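You operate a simulated robot arm through the tools that you are given. There is no shell and no other tool.

Carry out the task below with a simulated robot arm. There is one attempt and no reset: what you move stays moved.

Task
Pack the blue ink bottle in the tall grey box and hang the board's yellow tag on the box.
Fine: lid back on; leave the board's white tag, the brown box's blue tag and the tub's tag. Set down upright: what you pick out.

The check looks at the end state, three seconds after you hand in, the way a careful person would. Anything else that was tipped, shoved, dropped, spilled or broken makes it a failure. A push-on lid holds only when it is set on centred and level and pressed home; a screw cap is set on level and turned clockwise until tight.

Robot
A 7-joint arm with a fingered hand, fixed in place. Base frame: the origin is on the floor under the middle of its stand, x ahead of it, y to its left, z up; the work surface is at about z = 0.86. Readings come in m, rad, newtons and seconds.
With the tool pointing down near the work surface it reaches from about 0.32 to 0.84 m from the base axis. Its first joint turns from -2.496 to 2.496 rad. Payload 3 kg.
Tool frame: the origin (TCP) lies between the finger pads and is the grasp point; the fingertips stand 0.026 m ahead of it; z points along the fingers, y is the line along which they close. The gripper opens to 0.148 m; its body begins 0.073 m behind the TCP. The gripper is a hand of 3 fingers: y runs from the thumb to the fingers, the wrist lies at [0, 0, -0.229] in the tool frame, and closing takes about 1.5 s.
Orientation is that of the tool frame in the base frame, as [roll, pitch, yaw] about the fixed x, y, z axes, in that order (R = Rz(yaw) Ry(pitch) Rx(roll)). With the fingers straight down and closing along the base's y, the tool's x points along the base's -x, its y along +y and its z along -z.

Tools
- The arm moves only by the tool move_arm. Its argument "targets" is a list of rows, each a list of 6 numbers: the shift along the tool's x, y, z in m, then the turn, a rotation vector about the tool's x, y, z in degrees. In form: [[dx, dy, dz, ax, ay, az], ...]. A call has 1 to 20 rows; each row shifts and turns the commanded pose from where the row before left it, along the tool's axes as they then stand. "claw" is the closure in counts, from 0 (fully open) to 255 (shut), set as the call begins (left out, the last holds). A row lasts 0.2 s, in which the tool goes at most 0.05 m and 0.15 rad; a call with a longer step from one row to the next is refused whole, and so is a gripper value outside its range. A pose out of reach is approached as far as the arm can. The call stops where the force on the tool passes 40 N (or 10 N more than at its start, if that is more) or the arm is blocked; 0.2 s more then pass. The fingers move at their own pace (about 0.153 m/s each) and stop on an object; they squeeze with about 25 N. The grip force told is the motor's: it shows also when the fingers shut on nothing. Time passes only in rows, and 0.2 s behind the last, so rows that do not move let the fingers close. The reply holds the time, the measured pose of the TCP, the force on the tool along the base axes, the opening and the grip force, in the units named above and with some noise, with the torque about the TCP (base axes, N m) and any sound that the robot's microphone picked up.
- Cameras (640 x 400 px; columns grow to the right, rows downward): "scene" is fixed at [0.0487, 0.6504, 1.5976]; the picture's right is [-0.76, -0.65, 0.00], its down [-0.27, 0.32, -0.91] and it looks along [0.59, -0.69, -0.42] (base axes); focal length 367 px, centre (320, 200). "wrist" rides on the gripper at [0.068, -0.039, -0.09] in the tool frame; the picture's right is [0.50, 0.87, 0.00], its down [-0.66, 0.38, -0.65] and it looks along [-0.57, 0.33, 0.76] (tool axes); focal length 222 px, centre (320, 200). There is no depth. A picture from a camera that has moved, and an enlarged one, comes with that camera's place and axes in the base frame and with its lens.
- camera(camera): a new picture of that camera. It takes no simulated time.
- lift_body(by): slides the trunk up (or, below 0, down) by that many m; the arm rides with it, the base frame stays. It gives what a move gives, with no picture.
- move_fingers(finger1, finger2, thumb_bend): sets how far each is bent, from 0 (flat) to 100 (curled in); at 30 the hand is open as for a grip, at 70 the pads meet at the TCP. One left out holds its place. A second passes; each finger stops where it meets its share of the squeeze, and holds until it gets a number again. A gripper value or a shape takes the hand back. It gives what a move gives, with no picture; readings hold the bend of each and the force on the fingers (four entries, about 0 where the hand has none), thumb and palm.
- preshape(shape): the hand has 3 fingers and takes this shape, open, in about a second: jaw (thumb against the fingers, like two jaws); tri (thumb and two fingers); tip (a fingertip pinch); poke (one finger out to press); point (the index stretched); flat (the hand flat); cup (the hand cupped); fist (a fist). The gripper value then closes the fingers along that shape, each until it touches; the sizes above hold for jaw. It gives what a move gives, with no picture.
- close_up(camera, box): a new picture of the part [left, top, right, bottom] of that camera's present view, enlarged. It takes no simulated time.
- job_done(): hands the job in; it is judged then, once.

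Nothing tells you positions but the pictures and the camera data. Unless the task says otherwise, let go and move clear before handing in.

The tools are called after ">>>" as name(argument=value, ...) on one line, values as JSON. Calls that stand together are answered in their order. move_arm: Moves the arm, as the interface text tells. Its arguments: {"type":"object","properties":{"targets":{"type":"array","items":{"type":"array","items":{"type":"number"}}},"claw":{"type":"number"}},"required":["targets"]} The other tools are called the same way: lift_body (by) moves the trunk up or down; preshape (shape) gives the hand a shape; move_fingers (finger1, finger2, thumb_bend) moves the fingers one by one; camera (camera) takes a picture; close_up (camera, box) takes an enlarged picture of a part of a camera's view; job_done () hands the job in.

At the start:

```text
t: 0.0
eef_pos: [0.8557, -0.2923, 1.2906]
tool_rot: [3.141, -0.002, 3.139]
wrist_force: [0.0, 0.5, 0.4]
ft_torque: [0.01, 0.0, -0.02]
opening: 0.1479
finger_force: 0.0
shape: jaw
bend: [30.0, 30.0, 30.0]
finger forces: [0.0, 0.0, 0.0, 0.0, 0.1, 0.1]
trunk travel left (down, up): [-0.825, 0.065]
```

scene: 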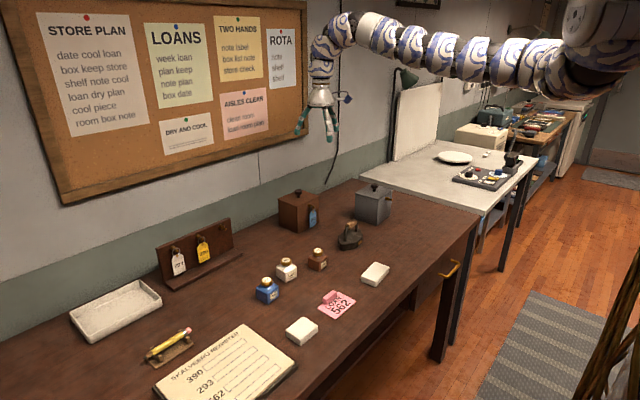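
wrist: 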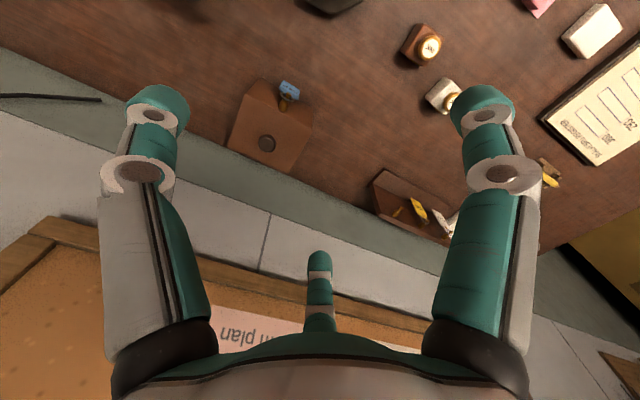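

I see a dark workbench with a brown box (blue tag), a grey box, ink bottles, a board with white and yellow tags. I'll take enlarged views to find positions before moving.

>>> close_up(camera="scene", box=[260, 160, 420, 260])

>>> close_up(camera="scene", box=[140, 200, 300, 300])

>>> close_up(camera="scene", box=[230, 240, 390, 340])

>>> close_up(camera="wrist", box=[200, 0, 640, 275])

```text
4.00 times, centred on (340, 210) of scene
camera zoom: at [0.0487, 0.6504, 1.5976], right [-0.76, -0.65, 0.0], down [-0.27, 0.32, -0.91], along [0.59, -0.69, -0.42], focal length 1469 px, centre (240, 160)
```

zoom: 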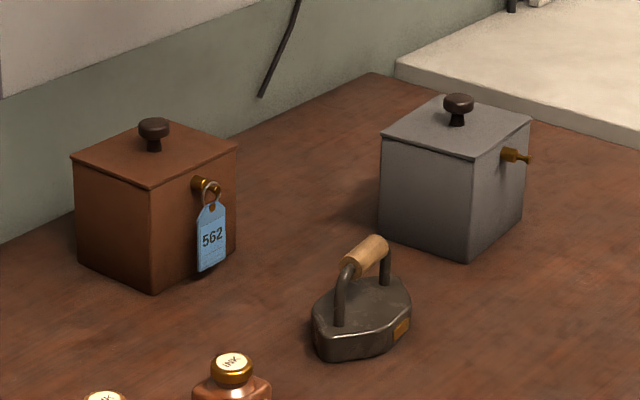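

```text
4.00 times, centred on (220, 250) of scene
camera zoom: at [0.0487, 0.6504, 1.5976], right [-0.76, -0.65, 0.0], down [-0.27, 0.32, -0.91], along [0.59, -0.69, -0.42], focal length 1469 px, centre (720, 0)
```

zoom: 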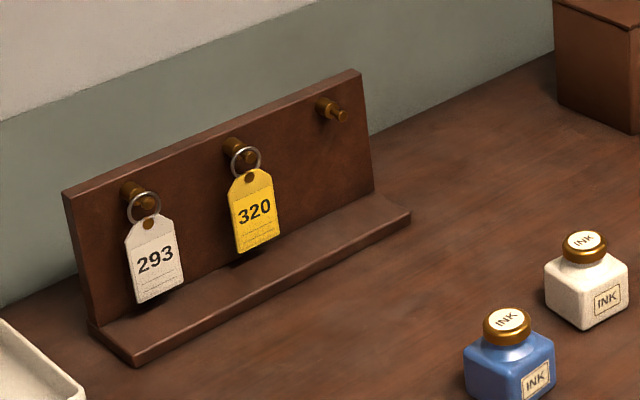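

```text
4.00 times, centred on (310, 290) of scene
camera zoom: at [0.0487, 0.6504, 1.5976], right [-0.76, -0.65, 0.0], down [-0.27, 0.32, -0.91], along [0.59, -0.69, -0.42], focal length 1469 px, centre (360, -160)
```

zoom: 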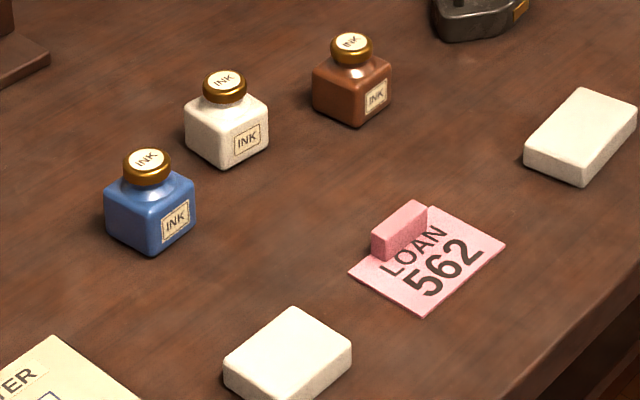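

```text
1.45 times, centred on (420, 138) of wrist
camera zoom: at [0.789, -0.3305, 1.3809], right [-0.5, 0.87, 0.0], down [0.66, 0.38, 0.65], along [0.57, 0.33, -0.76], focal length 323 px, centre (174, 291)
```

zoom: 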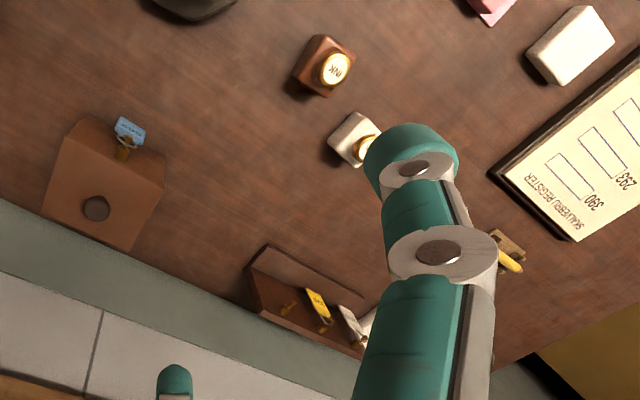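

The grey box with a knobbed lid and brass peg is at roughly (0.80, -0.58), and the blue bottle at roughly (0.75, 0.07). I'll zoom in further to pin down the details and find the tub.

>>> close_up(camera="scene", box=[350, 175, 400, 230])

>>> close_up(camera="scene", box=[430, 90, 590, 190])

>>> close_up(camera="scene", box=[190, 225, 230, 275])

>>> close_up(camera="scene", box=[60, 260, 220, 400])

>>> close_up(camera="scene", box=[240, 250, 300, 310])

```text
7.27 times, centred on (375, 202) of scene
camera zoom: at [0.0487, 0.6504, 1.5976], right [-0.76, -0.65, 0.0], down [-0.27, 0.32, -0.91], along [0.59, -0.69, -0.42], focal length 2670 px, centre (-80, 182)
```

zoom: 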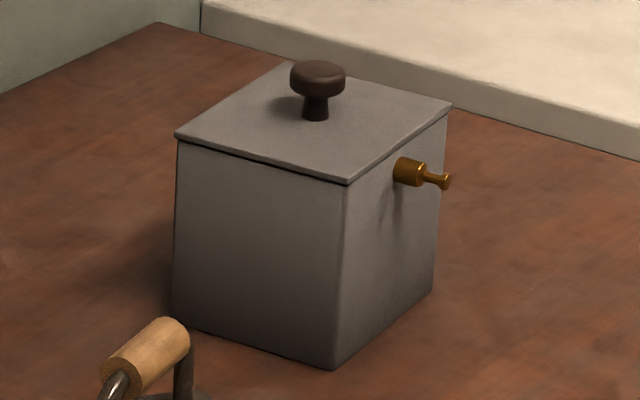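

```text
4.00 times, centred on (510, 140) of scene
camera zoom: at [0.0487, 0.6504, 1.5976], right [-0.76, -0.65, 0.0], down [-0.27, 0.32, -0.91], along [0.59, -0.69, -0.42], focal length 1469 px, centre (-440, 440)
```

zoom: 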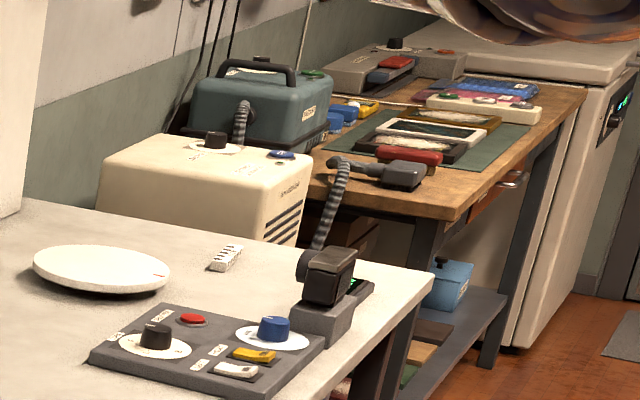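

```text
8.00 times, centred on (210, 250) of scene
camera zoom: at [0.0487, 0.6504, 1.5976], right [-0.76, -0.65, 0.0], down [-0.27, 0.32, -0.91], along [0.59, -0.69, -0.42], focal length 2937 px, centre (1200, -200)
```

zoom: 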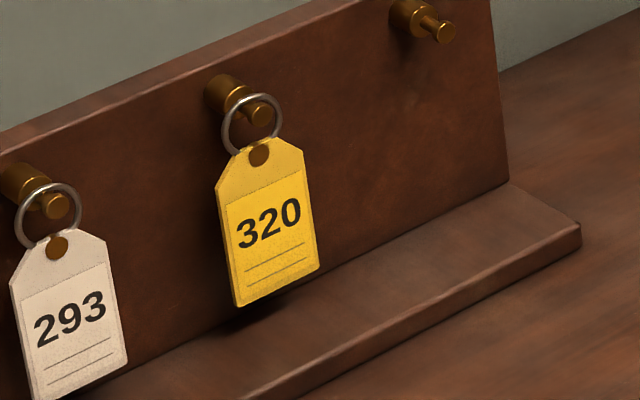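

```text
2.86 times, centred on (140, 330) of scene
camera zoom: at [0.0487, 0.6504, 1.5976], right [-0.76, -0.65, 0.0], down [-0.27, 0.32, -0.91], along [0.59, -0.69, -0.42], focal length 1049 px, centre (834, -171)
```

zoom: 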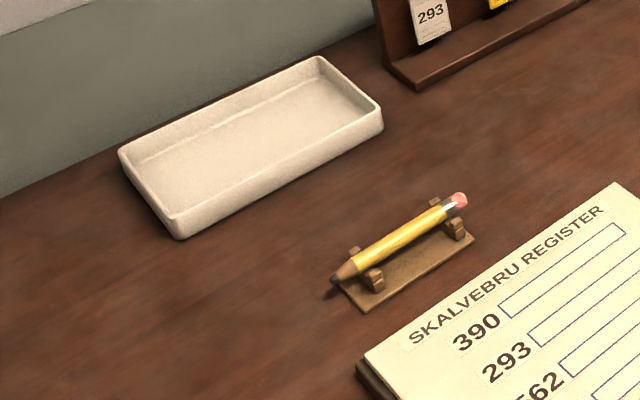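

```text
6.67 times, centred on (270, 280) of scene
camera zoom: at [0.0487, 0.6504, 1.5976], right [-0.76, -0.65, 0.0], down [-0.27, 0.32, -0.91], along [0.59, -0.69, -0.42], focal length 2448 px, centre (653, -333)
```

zoom: 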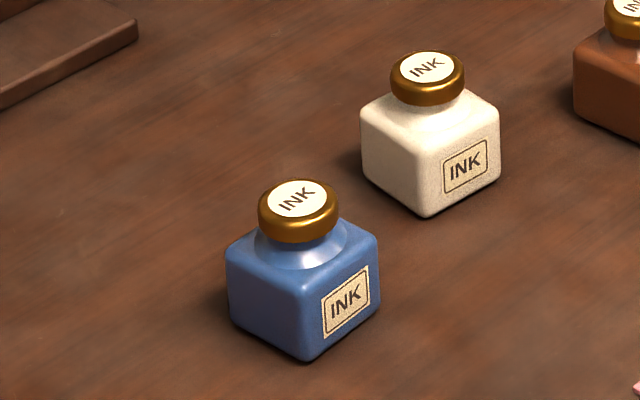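

The board's yellow tag (320) hangs on its middle peg, and the grey box has an empty peg on the side that faces the robot. I'll move the wrist camera to look at the grey box from another direction.

>>> move_arm(targets=[[0.036, -0.014, 0.016, 0, 0, 0], [0.036, -0.014, 0.016, 0, 0, 0], [0.036, -0.014, 0.016, 0, 0, 0], [0.036, -0.014, 0.016, 0, 0, 0], [0.036, -0.014, 0.016, 0, 0, 0], [0, 0, 0, 0, 0, 8.2], [0, 0, 0, 0, 0, 8.2], [0, 0, 0, 0, 0, 8.2], [0, 0, 0, 0, 0, 8.2], [0, 0, 0, 0, 0, 8.2], [0, 0, 0, 0, 0, 8.2], [0, 0, 0, 0, 0, 8.2], [0, 0, 0, 0, 0, 8.2], [0, 0, 0, 0, 0, 8.2], [0, 0, 0, 0, 0, 8.2], [0, 0, 0, 0, 0, 8.0]])

>>> camera(camera="wrist")

>>> camera(camera="scene")

```text
t: 3.4
eef_pos: [0.8396, -0.2969, 1.2845]
tool_rot: [3.14, -0.003, 1.567]
wrist_force: [-1.1, -0.3, 0.3]
ft_torque: [-0.06, 0.01, 0.0]
opening: 0.1479
finger_force: 0.0
shape: jaw
bend: [30.0, 30.0, 30.0]
finger forces: [0.0, 0.0, 0.0, 0.1, 0.0, 0.0]
out of reach, approached as far as the arm can: row 1, 2, 3, 4, 5
trunk travel left (down, up): [-0.825, 0.065]
```

```text
taken
camera wrist: at [0.8016, -0.2304, 1.374], right [0.87, 0.5, 0.0], down [0.38, -0.66, 0.65], along [0.32, -0.57, -0.76], focal length 222 px, centre (320, 200)
```

wrist: 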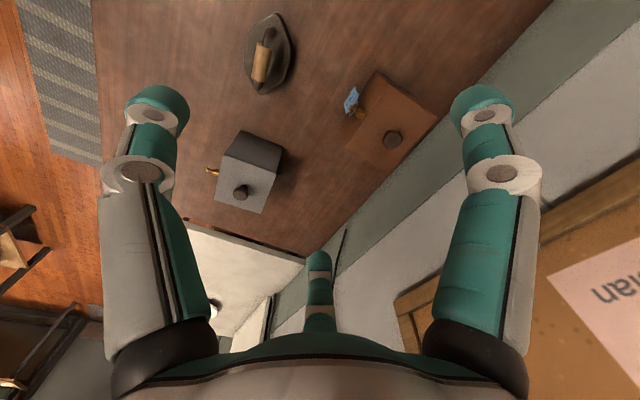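

```text
taken
```

scene: 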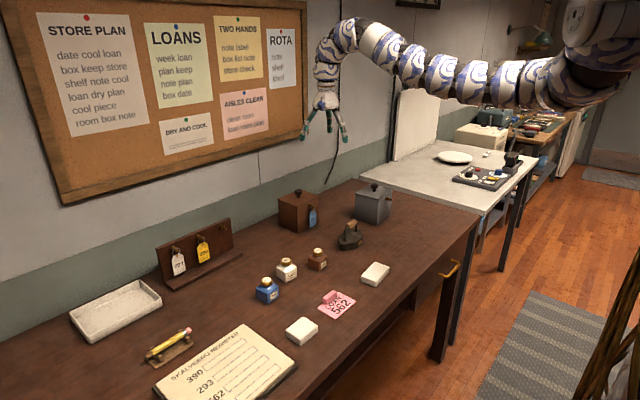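

The first rows were refused as out of reach, so the arm only rotated. From here I can see both boxes, and I'll probe how the arm responds to small steps.

>>> move_arm(targets=[[0, 0, 0, 0, 0, 0], [0, 0, 0, 0, 0, 0]])

>>> close_up(camera="wrist", box=[180, 60, 460, 235])

```text
t: 4.0
eef_pos: [0.8407, -0.2979, 1.2841]
tool_rot: [3.141, -0.001, 1.57]
wrist_force: [0.6, 0.1, -0.4]
ft_torque: [-0.03, -0.02, -0.02]
opening: 0.1478
finger_force: 0.0
shape: jaw
bend: [30.0, 30.0, 30.0]
finger forces: [0.0, 0.0, 0.0, 0.0, 0.1, 0.0]
trunk travel left (down, up): [-0.825, 0.065]
```

```text
2.29 times, centred on (320, 148) of wrist
camera zoom: at [0.8015, -0.2305, 1.3741], right [0.87, 0.5, 0.0], down [0.38, -0.66, 0.65], along [0.33, -0.57, -0.76], focal length 508 px, centre (320, 320)
```

zoom: 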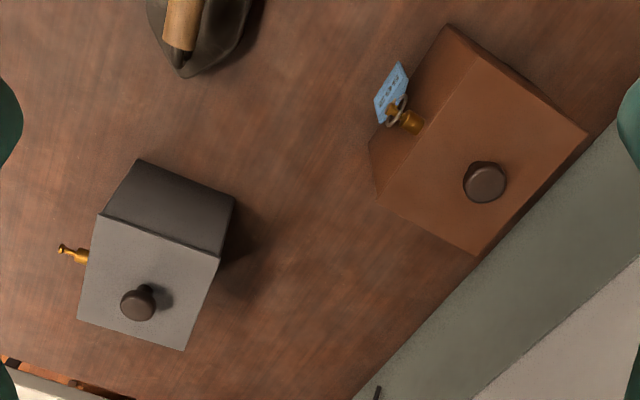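

The grey box sits about 0.98 m out and the tags at about x = 0.98, so I need a lower trunk for a longer reach at table height. I'll lower the trunk in a safe spot and see how the arm then moves.

>>> lift_body(by=-0.15)

>>> move_arm(targets=[[0, -0.03, 0, 0, 0, 0], [0, -0.03, 0, 0, 0, 0], [0, -0.03, 0, 0, 0, 0], [0, 0, 0, 0, 0, 0]])

>>> camera(camera="scene")

```text
t: 5.8
eef_pos: [0.8404, -0.2983, 1.1351]
tool_rot: [3.141, -0.002, 1.57]
wrist_force: [0.0, 0.0, 0.5]
ft_torque: [0.01, -0.02, -0.01]
opening: 0.1482
finger_force: 0.2
shape: jaw
bend: [30.0, 30.0, 30.0]
finger forces: [0.0, 0.1, 0.0, 0.1, 0.0, 0.0]
trunk travel left (down, up): [-0.675, 0.215]
```

```text
t: 6.8
eef_pos: [0.8404, -0.2978, 1.1341]
tool_rot: [-3.139, -0.001, 1.57]
wrist_force: [-0.4, 0.2, -0.1]
ft_torque: [-0.02, -0.01, 0.01]
opening: 0.1477
finger_force: 0.1
shape: jaw
bend: [30.0, 30.0, 30.0]
finger forces: [0.1, 0.0, 0.1, 0.1, 0.1, 0.0]
out of reach, approached as far as the arm can: row 1, 2, 3
trunk travel left (down, up): [-0.675, 0.215]
```

```text
taken
```

scene: 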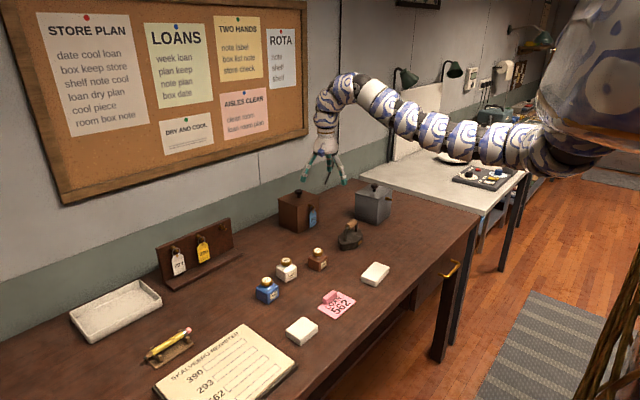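

Retracting straight inward isn't accepted from this fully stretched pose. I'll try moving down and sideways to break out of the stretched configuration.

>>> move_arm(targets=[[0, 0, 0.02, 0, 0, 0], [0, 0, 0.02, 0, 0, 0], [0, 0, 0, 0, 0, 0]])

>>> move_arm(targets=[[0.03, 0, 0, 0, 0, 0], [0.03, 0, 0, 0, 0, 0], [0, 0, 0, 0, 0, 0]])

```text
t: 7.5
eef_pos: [0.8414, -0.2986, 1.0952]
tool_rot: [-3.141, -0.002, 1.568]
wrist_force: [0.0, -0.3, 0.2]
ft_torque: [-0.01, 0.02, 0.01]
opening: 0.1477
finger_force: 0.0
shape: jaw
bend: [30.0, 30.0, 30.0]
finger forces: [0.0, 0.0, 0.0, 0.1, 0.0, 0.0]
trunk travel left (down, up): [-0.675, 0.215]
```

```text
t: 8.3
eef_pos: [0.8406, -0.2377, 1.095]
tool_rot: [-3.141, -0.002, 1.569]
wrist_force: [0.0, 0.1, 0.3]
ft_torque: [-0.01, 0.04, 0.02]
opening: 0.1481
finger_force: 0.1
shape: jaw
bend: [30.0, 30.0, 30.0]
finger forces: [0.0, 0.0, 0.1, 0.1, 0.1, 0.0]
trunk travel left (down, up): [-0.675, 0.215]
```

Downward and sideways moves work. I'll try inward again from here.

>>> move_arm(targets=[[0, -0.03, 0, 0, 0, 0], [0, -0.03, 0, 0, 0, 0], [0, 0, 0, 0, 0, 0]])

>>> camera(camera="scene")

```text
t: 9.2
eef_pos: [0.8407, -0.237, 1.0951]
tool_rot: [-3.141, -0.003, 1.569]
wrist_force: [-0.2, 0.7, -1.0]
ft_torque: [0.01, 0.02, 0.03]
opening: 0.148
finger_force: 0.0
shape: jaw
bend: [30.0, 30.0, 30.0]
finger forces: [0.1, 0.0, 0.1, 0.1, 0.0, 0.0]
out of reach, approached as far as the arm can: row 1, 2
trunk travel left (down, up): [-0.675, 0.215]
```

```text
taken
```

scene: 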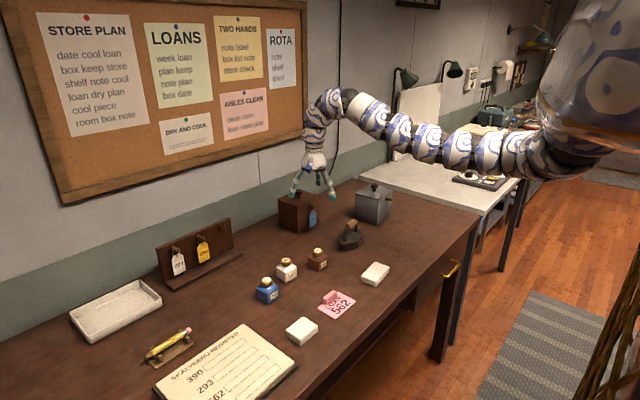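

Inward still isn't accepted with the hand straight down, which suggests a wrist joint limit. I'll tilt the fingers outward and try inward again.

>>> move_arm(targets=[[0, 0, 0, -8, 0, 0], [0, 0, 0, -8, 0, 0], [0, 0, 0, -8, 0, 0], [0, 0, 0, 0, 0, 0]])

>>> move_arm(targets=[[0, -0.0274, -0.0122, 0, 0, 0], [0, -0.0274, -0.0122, 0, 0, 0], [0, -0.0274, -0.0122, 0, 0, 0], [0, 0, 0, 0, 0, 0]])

>>> camera(camera="scene")

```text
t: 10.2
eef_pos: [0.8576, -0.2272, 1.0989]
tool_rot: [2.721, 0.0, 1.569]
wrist_force: [0.0, 0.1, -0.2]
ft_torque: [-0.03, 0.01, -0.04]
opening: 0.148
finger_force: 0.0
shape: jaw
bend: [30.0, 30.0, 30.0]
finger forces: [0.1, 0.1, 0.1, 0.0, 0.0, 0.1]
out of reach, approached as far as the arm can: row 1
trunk travel left (down, up): [-0.675, 0.215]
```

```text
t: 11.2
eef_pos: [0.7699, -0.228, 1.0996]
tool_rot: [2.723, -0.002, 1.569]
wrist_force: [-0.5, -0.3, 0.0]
ft_torque: [0.0, 0.01, 0.0]
opening: 0.1478
finger_force: 0.0
shape: jaw
bend: [30.0, 30.0, 30.0]
finger forces: [0.0, 0.0, 0.1, 0.1, 0.0, 0.0]
trunk travel left (down, up): [-0.675, 0.215]
```

```text
taken
```

scene: 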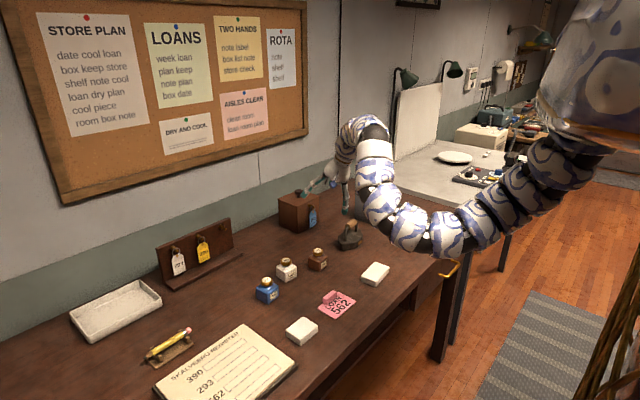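

The arm's elbow is sagging downward, which will be in the way near the table. I'll raise the trunk, stretch the arm straight, then push the hand down and inward so that the elbow flips upward.

>>> lift_body(by=0.15)

>>> move_arm(targets=[[0, 0.0365, 0.0163, 0, 0, 0], [0, 0.0365, 0.0163, 0, 0, 0], [0, 0.0365, 0.0163, 0, 0, 0], [0, 0.0365, 0.0163, 0, 0, 0], [0, 0.0365, 0.0163, 0, 0, 0], [0, 0, 0, 0, 0, 0]])

```text
t: 12.9
eef_pos: [0.7683, -0.2284, 1.2496]
tool_rot: [2.723, -0.003, 1.571]
wrist_force: [0.6, -0.1, 0.2]
ft_torque: [-0.01, -0.01, -0.01]
opening: 0.148
finger_force: 0.1
shape: jaw
bend: [30.0, 30.0, 30.0]
finger forces: [0.0, 0.0, 0.0, 0.0, 0.1, 0.0]
trunk travel left (down, up): [-0.825, 0.065]
```

```text
t: 14.3
eef_pos: [0.9682, -0.2274, 1.25]
tool_rot: [2.723, -0.002, 1.571]
wrist_force: [0.0, 1.1, 0.2]
ft_torque: [-0.02, 0.03, 0.03]
opening: 0.1476
finger_force: 0.1
shape: jaw
bend: [30.0, 30.0, 30.0]
finger forces: [0.0, 0.0, 0.0, 0.1, 0.0, 0.0]
trunk travel left (down, up): [-0.825, 0.065]
```

The hand is near full stretch and close to the wall, so I'll slide it sideways to straighten the arm completely. Then I'll step down and inward to flip the elbow up.

>>> move_arm(targets=[[-0.04, 0, 0, 0, 0, 0], [-0.04, 0, 0, 0, 0, 0], [-0.04, 0, 0, 0, 0, 0], [0, 0, 0, 0, 0, 0], [0, -0.0346, 0.0284, 0, 0, 0], [0, -0.0346, 0.0284, 0, 0, 0], [0, -0.0346, 0.0284, 0, 0, 0], [0, -0.0346, 0.0284, 0, 0, 0], [0, 0, 0, 0, 0, 0]])

>>> camera(camera="scene")

```text
t: 16.3
eef_pos: [0.8889, -0.3474, 1.0901]
tool_rot: [2.721, 0.0, 1.568]
wrist_force: [-0.6, 0.1, -1.1]
ft_torque: [0.01, 0.0, -0.01]
opening: 0.1478
finger_force: 0.1
shape: jaw
bend: [30.0, 30.0, 30.0]
finger forces: [0.1, 0.0, 0.0, 0.1, 0.1, 0.0]
trunk travel left (down, up): [-0.825, 0.065]
```

```text
taken
```

scene: 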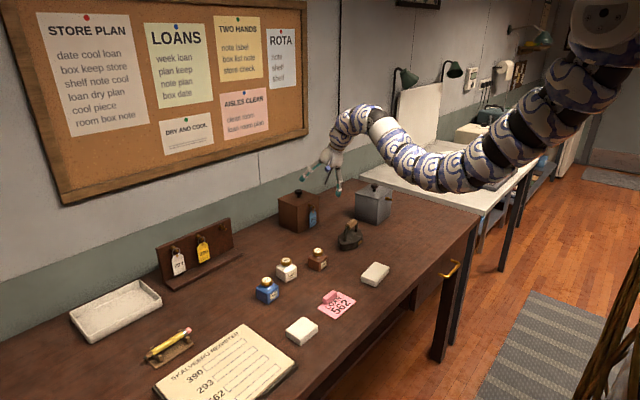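

The elbow is still low and the arm was not yet straight, so it can reach farther than I thought. I'll swing the arm high over to the free left side to stretch it out fully.

>>> move_arm(targets=[[0, 0.0163, -0.0365, 0, 0, 0], [0, 0.0163, -0.0365, 0, 0, 0], [0, 0.0163, -0.0365, 0, 0, 0], [0, 0.0163, -0.0365, 0, 0, 0], [0.045, -0.0091, -0.0041, 0, 0, 0], [0.045, -0.0091, -0.0041, 0, 0, 0], [0.045, -0.0091, -0.0041, 0, 0, 0], [0.045, -0.0091, -0.0041, 0, 0, 0], [0.045, -0.0091, -0.0041, 0, 0, 0], [0.045, -0.0091, -0.0041, 0, 0, 0], [0.045, 0, 0, 0, 0, 0], [0.045, 0, 0, 0, 0, 0], [0.045, 0, 0, 0, 0, 0], [0.045, 0, 0, 0, 0, 0], [0.045, 0, 0, 0, 0, 0], [0.045, 0, 0, 0, 0, 0], [0.045, 0, 0, 0, 0, 0], [0.045, 0, 0, 0, 0, 0]])

>>> camera(camera="scene")

>>> camera(camera="wrist")

```text
t: 20.1
eef_pos: [0.8298, 0.2823, 1.2543]
tool_rot: [2.721, -0.001, 1.569]
wrist_force: [-0.3, 0.6, -0.7]
ft_torque: [-0.03, -0.03, -0.03]
opening: 0.1479
finger_force: 0.1
shape: jaw
bend: [30.0, 30.0, 30.0]
finger forces: [0.0, 0.1, 0.0, 0.0, 0.1, 0.1]
trunk travel left (down, up): [-0.825, 0.065]
```

```text
taken
```

scene: 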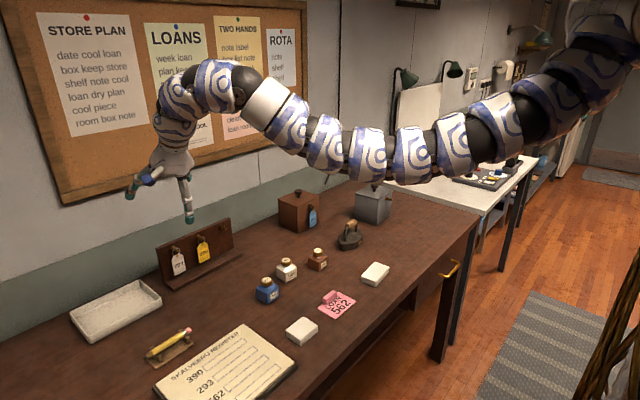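

```text
taken
camera wrist: at [0.7573, 0.35, 1.3195], right [0.79, 0.5, 0.35], down [0.08, -0.66, 0.75], along [0.61, -0.57, -0.56], focal length 222 px, centre (320, 200)
```

wrist: 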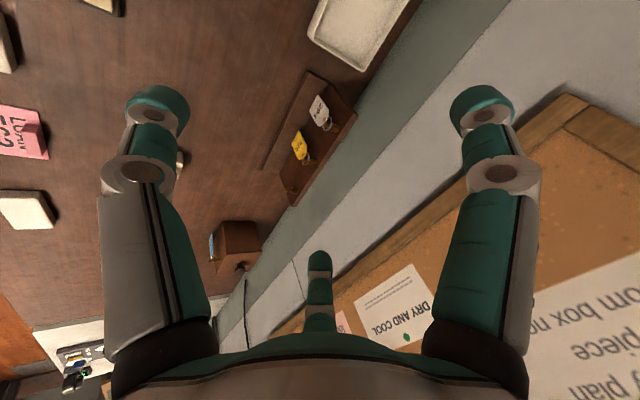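

The elbow is still down. I'll continue left to stretch fully, then step down and inward.

>>> move_arm(targets=[[0.045, 0, 0, 0, 0, 0], [0.045, 0, 0, 0, 0, 0], [0.045, 0, 0, 0, 0, 0], [0.045, 0, 0, 0, 0, 0], [0.045, 0, 0, 0, 0, 0], [0.045, 0, 0, 0, 0, 0], [0.045, 0, 0, 0, 0, 0], [0.045, 0, 0, 0, 0, 0], [0.045, 0, 0, 0, 0, 0], [0, 0, 0, 0, 0, 0], [0, 0, 0, 0, 0, 0]])

>>> camera(camera="scene")

```text
t: 22.5
eef_pos: [0.7542, 0.4669, 1.2548]
tool_rot: [2.722, -0.002, 1.569]
wrist_force: [0.6, 0.2, 0.4]
ft_torque: [0.01, 0.01, 0.01]
opening: 0.1477
finger_force: 0.1
shape: jaw
bend: [30.0, 30.0, 30.0]
finger forces: [0.0, 0.0, 0.2, 0.0, 0.0, 0.1]
out of reach, approached as far as the arm can: row 3, 4, 5, 6, 7, 8, 9
trunk travel left (down, up): [-0.825, 0.065]
```

```text
taken
```

scene: 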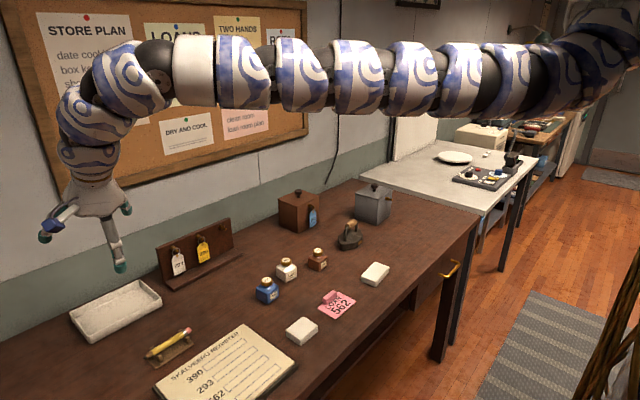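

The arm is now nearly straight with the shoulder near the origin. I'll step down and inward now and check which way the elbow bends.

>>> move_arm(targets=[[-0.0106, -0.0318, 0.0296, 0, 0, 0], [-0.0106, -0.0318, 0.0296, 0, 0, 0], [-0.0106, -0.0318, 0.0296, 0, 0, 0], [-0.0106, -0.0318, 0.0296, 0, 0, 0], [0, 0, 0, 0, 0, 0]])

>>> camera(camera="scene")

```text
t: 23.7
eef_pos: [0.6886, 0.4236, 1.0945]
tool_rot: [2.723, 0.0, 1.57]
wrist_force: [-0.4, -0.8, -0.1]
ft_torque: [0.01, -0.03, 0.05]
opening: 0.1475
finger_force: 0.1
shape: jaw
bend: [30.0, 30.0, 30.0]
finger forces: [0.1, 0.0, 0.0, 0.0, 0.1, 0.1]
trunk travel left (down, up): [-0.825, 0.065]
```

```text
taken
```

scene: 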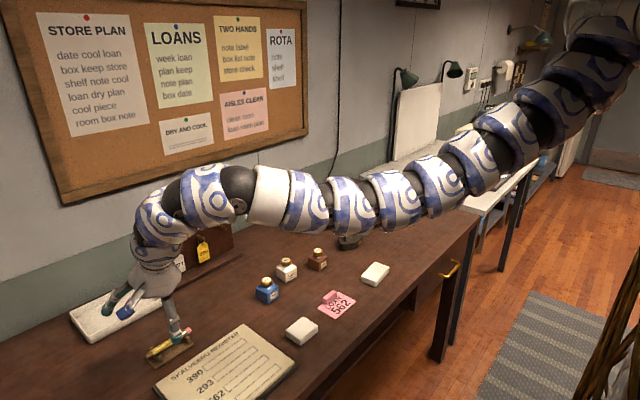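

The elbow keeps sagging, but with the trunk high it stays well clear of the table, so I'll work with it. Next I'll check how the fingers come together in the different hand shapes, in free space.

>>> move_arm(targets=[[0, 0, 0, 0, 0, 0], [0, 0, 0, 0, 0, 0], [0, 0, 0, 0, 0, 0], [0, 0, 0, 0, 0, 0], [0, 0, 0, 0, 0, 0], [0, 0, 0, 0, 0, 0], [0, 0, 0, 0, 0, 0], [0, 0, 0, 0, 0, 0]], claw=200)

>>> camera(camera="wrist")

>>> close_up(camera="scene", box=[60, 220, 260, 370])

```text
t: 25.5
eef_pos: [0.6891, 0.4229, 1.0951]
tool_rot: [2.722, -0.004, 1.568]
wrist_force: [-0.3, -0.4, -1.1]
ft_torque: [-0.02, 0.01, -0.01]
opening: 0.0324
finger_force: 0.0
shape: jaw
bend: [76.0, 76.0, 70.0]
finger forces: [0.1, 0.0, 0.0, 0.0, 0.0, 0.0]
trunk travel left (down, up): [-0.825, 0.065]
```

```text
taken
camera wrist: at [0.6174, 0.4911, 1.1609], right [0.79, 0.5, 0.35], down [0.08, -0.66, 0.75], along [0.61, -0.57, -0.56], focal length 222 px, centre (320, 200)
```

wrist: 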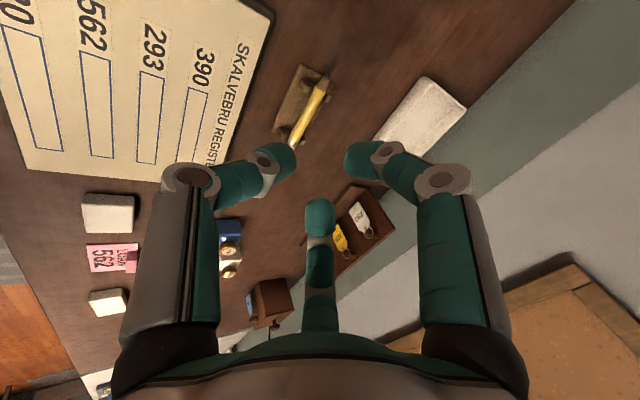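

```text
2.67 times, centred on (160, 295) of scene
camera zoom: at [0.0487, 0.6504, 1.5976], right [-0.76, -0.65, 0.0], down [-0.27, 0.32, -0.91], along [0.59, -0.69, -0.42], focal length 979 px, centre (747, -53)
```

zoom: 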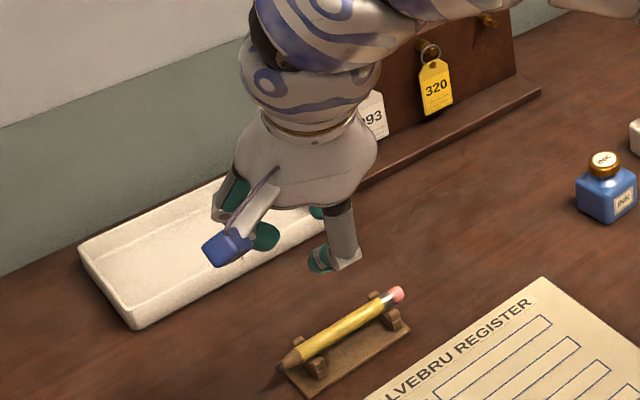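

The three fingers converge on the centre in the jaw shape. I'll check the "tip" shape for pinching a thin tag.

>>> preshape(shape="tip")

>>> camera(camera="wrist")

>>> move_arm(targets=[[0, 0, 0, 0, 0, 0], [0, 0, 0, 0, 0, 0], [0, 0, 0, 0, 0, 0], [0, 0, 0, 0, 0, 0], [0, 0, 0, 0, 0, 0], [0, 0, 0, 0, 0, 0], [0, 0, 0, 0, 0, 0], [0, 0, 0, 0, 0, 0]], claw=200)

>>> camera(camera="wrist")

>>> close_up(camera="scene", box=[60, 220, 260, 370])

```text
t: 26.4
eef_pos: [0.69, 0.4235, 1.096]
tool_rot: [2.725, -0.001, 1.568]
wrist_force: [0.3, 0.5, 0.4]
ft_torque: [0.01, -0.02, 0.0]
opening: 0.1477
finger_force: 0.1
shape: tip
bend: [30.0, 30.0, 30.0]
finger forces: [0.0, 0.0, 0.0, 0.0, 0.1, 0.0]
trunk travel left (down, up): [-0.825, 0.065]
```

```text
taken
camera wrist: at [0.6175, 0.4911, 1.1609], right [0.79, 0.5, 0.35], down [0.08, -0.66, 0.75], along [0.61, -0.57, -0.56], focal length 222 px, centre (320, 200)
```

wrist: 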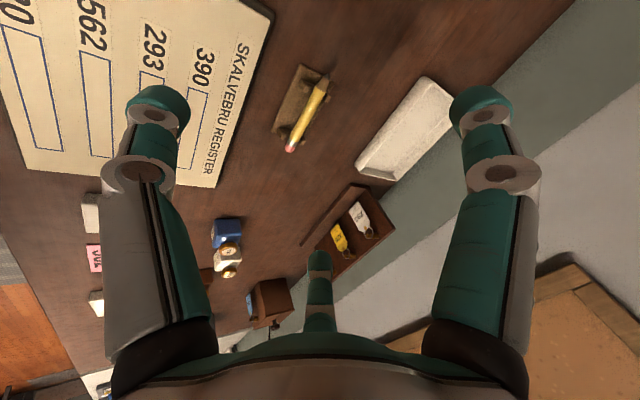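

```text
t: 28.2
eef_pos: [0.689, 0.425, 1.095]
tool_rot: [2.721, -0.003, 1.568]
wrist_force: [0.1, -0.2, 0.0]
ft_torque: [-0.02, -0.04, 0.02]
opening: 0.0323
finger_force: 0.1
shape: tip
bend: [76.0, 76.0, 70.0]
finger forces: [0.0, 0.0, 0.0, 0.0, 0.1, 0.1]
trunk travel left (down, up): [-0.825, 0.065]
```

```text
taken
camera wrist: at [0.6175, 0.4911, 1.1609], right [0.79, 0.5, 0.35], down [0.08, -0.66, 0.75], along [0.61, -0.57, -0.56], focal length 222 px, centre (320, 200)
```

wrist: 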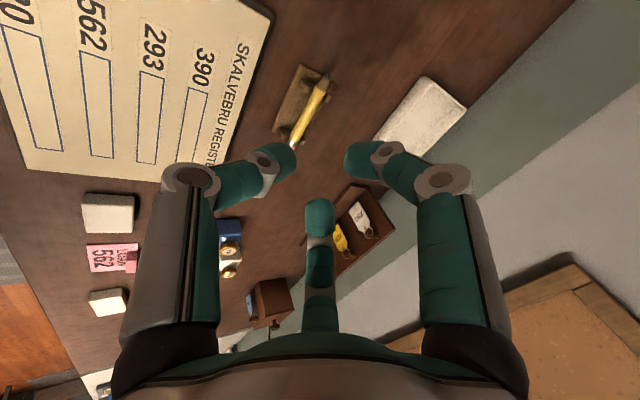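

```text
2.67 times, centred on (160, 295) of scene
camera zoom: at [0.0487, 0.6504, 1.5976], right [-0.76, -0.65, 0.0], down [-0.27, 0.32, -0.91], along [0.59, -0.69, -0.42], focal length 979 px, centre (747, -53)
```

zoom: 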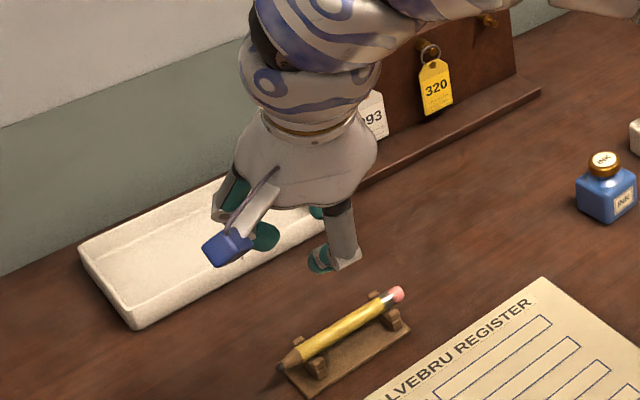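

All shapes close as a centred three-finger grip, which suits the round knob and cap. I'll take a sharper close-up of the closing geometry.

>>> close_up(camera="scene", box=[110, 255, 210, 325])

>>> close_up(camera="wrist", box=[200, 100, 440, 250])

>>> close_up(camera="scene", box=[180, 225, 220, 275])

```text
5.71 times, centred on (160, 290) of scene
camera zoom: at [0.0487, 0.6504, 1.5976], right [-0.76, -0.65, 0.0], down [-0.27, 0.32, -0.91], along [0.59, -0.69, -0.42], focal length 2098 px, centre (1234, -314)
```

zoom: 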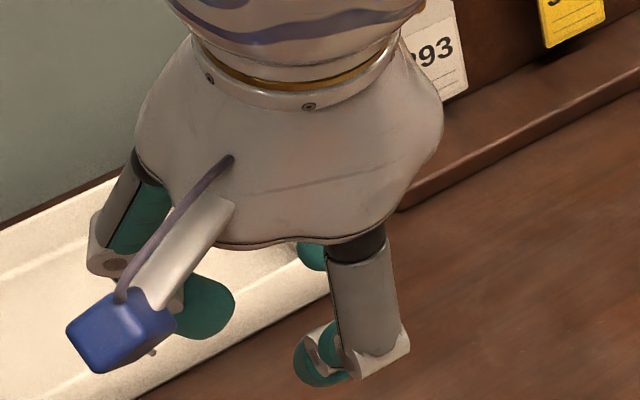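

```text
2.67 times, centred on (320, 175) of wrist
camera zoom: at [0.6175, 0.4911, 1.1609], right [0.79, 0.5, 0.35], down [0.08, -0.66, 0.75], along [0.61, -0.57, -0.56], focal length 592 px, centre (320, 267)
```

zoom: 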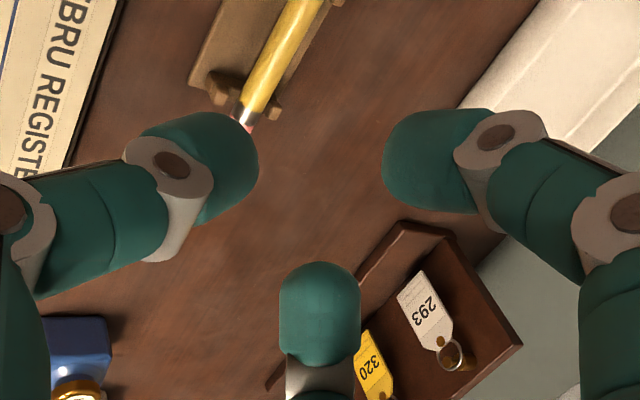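

```text
8.00 times, centred on (200, 250) of scene
camera zoom: at [0.0487, 0.6504, 1.5976], right [-0.76, -0.65, 0.0], down [-0.27, 0.32, -0.91], along [0.59, -0.69, -0.42], focal length 2937 px, centre (1280, -200)
```

zoom: 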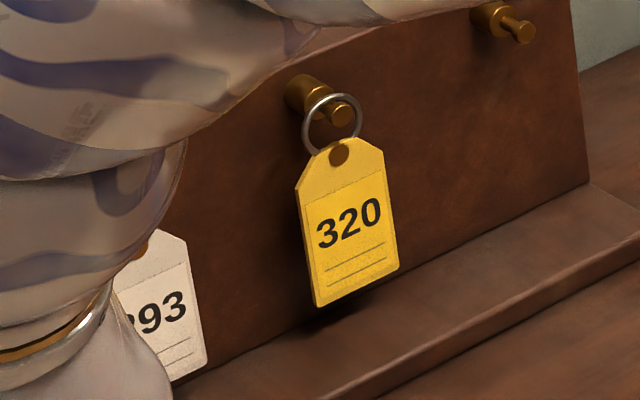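

The fingers form a cone when closed, so the bottle will have to be lowered with its cap only slightly under the rim. I'll open the hand and swing over to above the grey box to test how upright the hand can be there.

>>> move_arm(targets=[[0, 0.0163, -0.0365, 0, 0, 0], [0, 0.0163, -0.0365, 0, 0, 0], [0, 0.0163, -0.0365, 0, 0, 0], [0, 0.0163, -0.0365, 0, 0, 0], [-0.045, 0.0046, 0.002, 0, 0, 0], [-0.045, 0.0046, 0.002, 0, 0, 0], [-0.045, 0.0046, 0.002, 0, 0, 0], [-0.045, 0.0046, 0.002, 0, 0, 0], [-0.045, 0.0046, 0.002, 0, 0, 0], [-0.045, 0.0046, 0.002, 0, 0, 0], [-0.045, 0.0046, 0.002, 0, 0, 0], [-0.045, 0.0046, 0.002, 0, 0, 0], [-0.045, 0.0046, 0.002, 0, 0, 0], [-0.045, 0.0046, 0.002, 0, 0, 0], [-0.045, 0.0046, 0.002, 0, 0, 0], [-0.045, 0.0046, 0.002, 0, 0, 0], [-0.045, 0.0046, 0.002, 0, 0, 0], [-0.045, 0.0046, 0.002, 0, 0, 0], [-0.045, 0.0046, 0.002, 0, 0, 0], [-0.045, 0.0046, 0.002, 0, 0, 0]], claw=0)

>>> move_arm(targets=[[-0.045, 0.0046, 0.002, 0, 0, 0], [-0.045, 0.0046, 0.002, 0, 0, 0], [-0.045, 0.0046, 0.002, 0, 0, 0], [-0.045, 0.0046, 0.002, 0, 0, 0], [-0.045, 0.0046, 0.002, 0, 0, 0], [-0.045, 0.0046, 0.002, 0, 0, 0], [0, 0, 0, 0, 0, 0]])

>>> camera(camera="scene")

>>> camera(camera="wrist")

```text
t: 32.4
eef_pos: [0.7661, -0.2992, 1.2555]
tool_rot: [2.723, -0.002, 1.57]
wrist_force: [-0.5, -0.5, -0.6]
ft_torque: [0.01, -0.03, -0.02]
opening: 0.148
finger_force: 0.1
shape: tip
bend: [30.0, 30.0, 30.0]
finger forces: [0.1, 0.0, 0.1, 0.1, 0.0, 0.0]
trunk travel left (down, up): [-0.825, 0.065]
```

```text
t: 34.0
eef_pos: [0.7988, -0.5683, 1.2584]
tool_rot: [2.723, -0.002, 1.569]
wrist_force: [0.3, -0.5, 0.3]
ft_torque: [0.0, 0.0, -0.02]
opening: 0.1479
finger_force: 0.1
shape: tip
bend: [30.0, 30.0, 30.0]
finger forces: [0.1, 0.0, 0.0, 0.0, 0.2, 0.0]
trunk travel left (down, up): [-0.825, 0.065]
```

```text
taken
```

scene: 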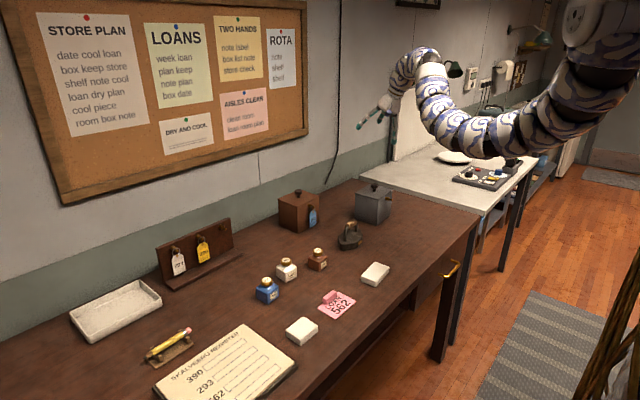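

```text
taken
camera wrist: at [0.7266, -0.5011, 1.324], right [0.79, 0.5, 0.35], down [0.08, -0.66, 0.75], along [0.61, -0.57, -0.56], focal length 222 px, centre (320, 200)
```

wrist: 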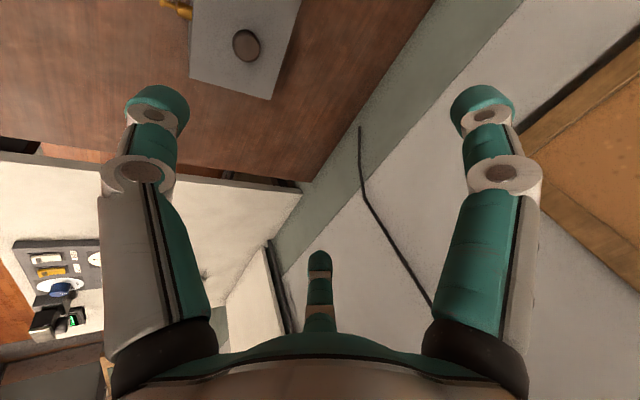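

The hand is above the grey box at (0.80, -0.57). I'll try turning it upright here, to see if the wrist allows it.

>>> move_arm(targets=[[0, 0, 0, 8, 0, 0], [0, 0, 0, 8, 0, 0], [0, 0, 0, 8, 0, 0], [0, 0, 0, 0, 0, 0]])

>>> camera(camera="scene")

>>> camera(camera="wrist")

```text
t: 35.0
eef_pos: [0.7968, -0.5682, 1.2572]
tool_rot: [-3.14, -0.001, 1.566]
wrist_force: [-0.4, 0.9, 0.1]
ft_torque: [-0.01, 0.05, -0.02]
opening: 0.1481
finger_force: 0.1
shape: tip
bend: [30.0, 30.0, 30.0]
finger forces: [0.0, 0.0, 0.0, 0.0, 0.0, 0.1]
trunk travel left (down, up): [-0.825, 0.065]
```

```text
taken
```

scene: 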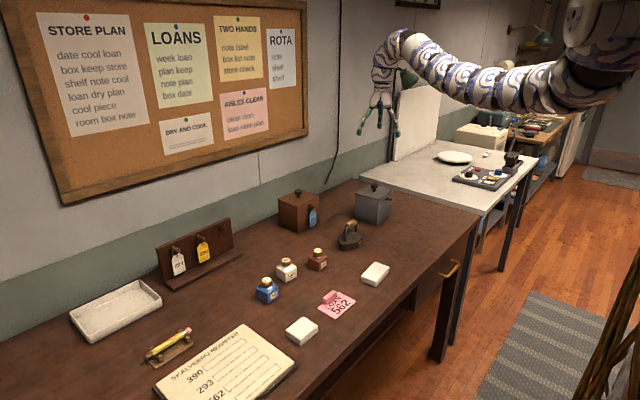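

```text
taken
camera wrist: at [0.7587, -0.501, 1.3456], right [0.87, 0.5, 0.0], down [0.38, -0.66, 0.65], along [0.32, -0.57, -0.76], focal length 222 px, centre (320, 200)
```

wrist: 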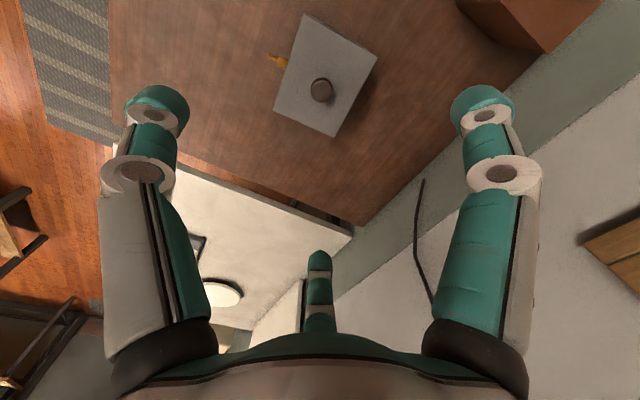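

The hand can be upright above the box. I'll take a close look at the box, its knob and its peg from here.

>>> close_up(camera="wrist", box=[250, 0, 410, 145])

>>> close_up(camera="scene", box=[345, 175, 405, 230])

```text
2.76 times, centred on (330, 72) of wrist
camera zoom: at [0.7587, -0.501, 1.3456], right [0.87, 0.5, 0.0], down [0.38, -0.66, 0.65], along [0.32, -0.57, -0.76], focal length 613 px, centre (292, 552)
```

zoom: 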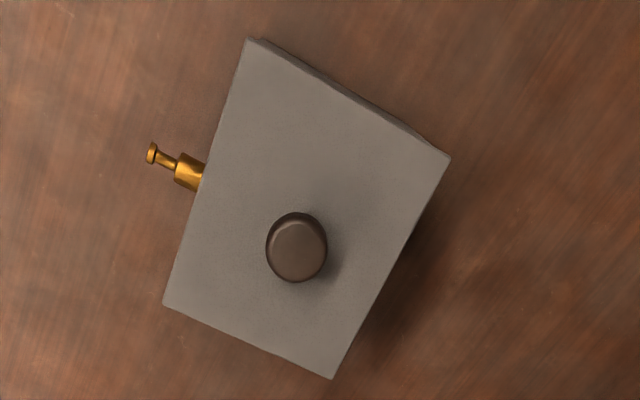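

```text
7.27 times, centred on (375, 202) of scene
camera zoom: at [0.0487, 0.6504, 1.5976], right [-0.76, -0.65, 0.0], down [-0.27, 0.32, -0.91], along [0.59, -0.69, -0.42], focal length 2670 px, centre (-80, 182)
```

zoom: 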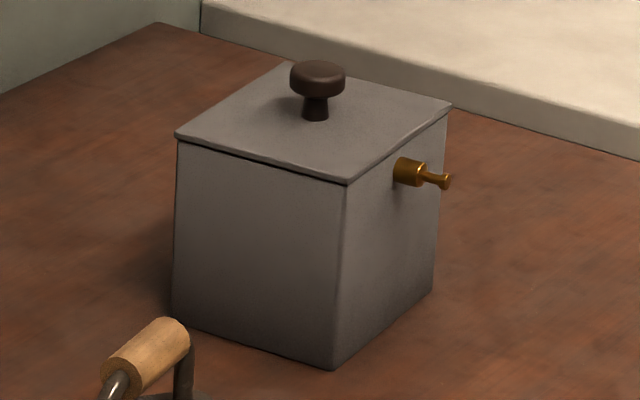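

The lid is about 0.111 × 0.131 m, centred near (0.803, -0.573), with the knob top at about z = 1.007. I'll lower the trunk so the open hand sits just above the knob, then check the centring.

>>> move_arm(targets=[[-0.005, 0.006, 0, 0, 0, 0], [0, 0, 0, 0, 0, 0]])

>>> lift_body(by=-0.2)

>>> camera(camera="wrist")

>>> close_up(camera="scene", box=[335, 130, 435, 230])

```text
t: 35.6
eef_pos: [0.8046, -0.5729, 1.2561]
tool_rot: [3.141, -0.003, 1.57]
wrist_force: [-0.8, -0.2, 0.2]
ft_torque: [-0.01, -0.04, 0.02]
opening: 0.1479
finger_force: 0.0
shape: tip
bend: [30.0, 30.0, 30.0]
finger forces: [0.0, 0.1, 0.0, 0.1, 0.1, 0.1]
trunk travel left (down, up): [-0.825, 0.065]
```

```text
t: 37.8
eef_pos: [0.8031, -0.5717, 1.0559]
tool_rot: [3.14, -0.002, 1.568]
wrist_force: [-0.8, -0.2, -0.1]
ft_torque: [-0.01, 0.03, -0.04]
opening: 0.1479
finger_force: 0.1
shape: tip
bend: [30.0, 30.0, 30.0]
finger forces: [0.0, 0.0, 0.1, 0.0, 0.0, 0.1]
trunk travel left (down, up): [-0.625, 0.265]
```

```text
taken
camera wrist: at [0.7656, -0.5051, 1.1452], right [0.87, 0.5, 0.0], down [0.38, -0.66, 0.65], along [0.33, -0.57, -0.76], focal length 222 px, centre (320, 200)
```

wrist: 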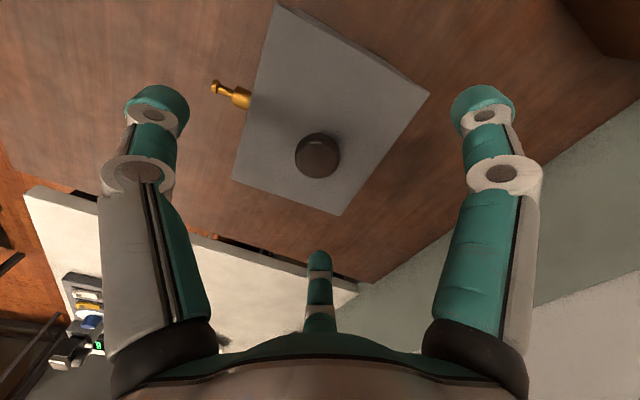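

```text
4.00 times, centred on (385, 180) of scene
camera zoom: at [0.0487, 0.6504, 1.5976], right [-0.76, -0.65, 0.0], down [-0.27, 0.32, -0.91], along [0.59, -0.69, -0.42], focal length 1469 px, centre (60, 280)
```

zoom: 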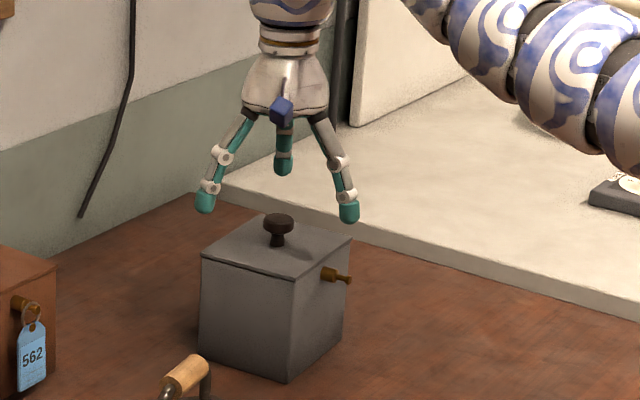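

The knob is nearly centred under the hand. I'll take a close-up to refine it.

>>> close_up(camera="wrist", box=[270, 120, 370, 190])

>>> close_up(camera="scene", box=[370, 170, 420, 205])

```text
5.71 times, centred on (320, 155) of wrist
camera zoom: at [0.7656, -0.5051, 1.1452], right [0.87, 0.5, 0.0], down [0.38, -0.66, 0.65], along [0.33, -0.57, -0.76], focal length 1269 px, centre (320, 457)
```

zoom: 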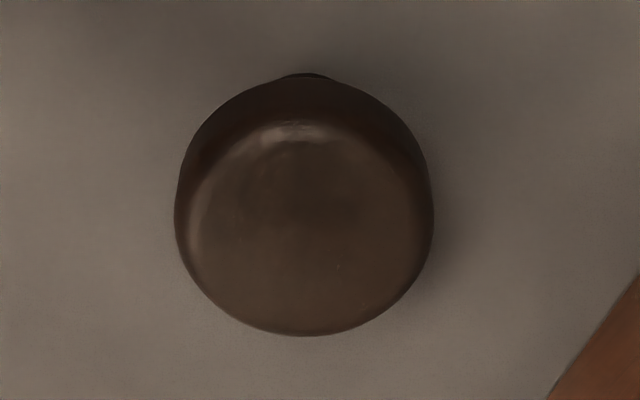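

```text
11.43 times, centred on (395, 188) of scene
camera zoom: at [0.0487, 0.6504, 1.5976], right [-0.76, -0.65, 0.0], down [-0.27, 0.32, -0.91], along [0.59, -0.69, -0.42], focal length 4196 px, centre (-537, 343)
```

zoom: 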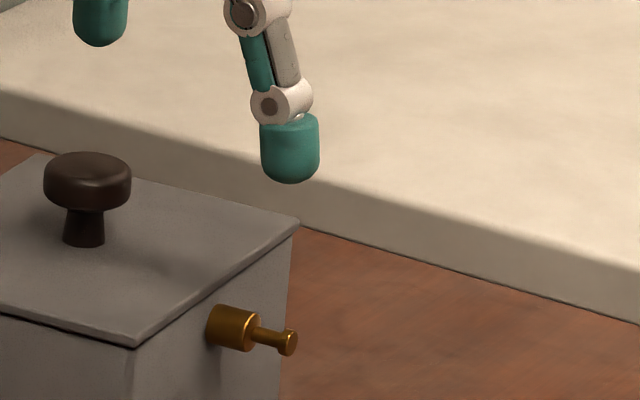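

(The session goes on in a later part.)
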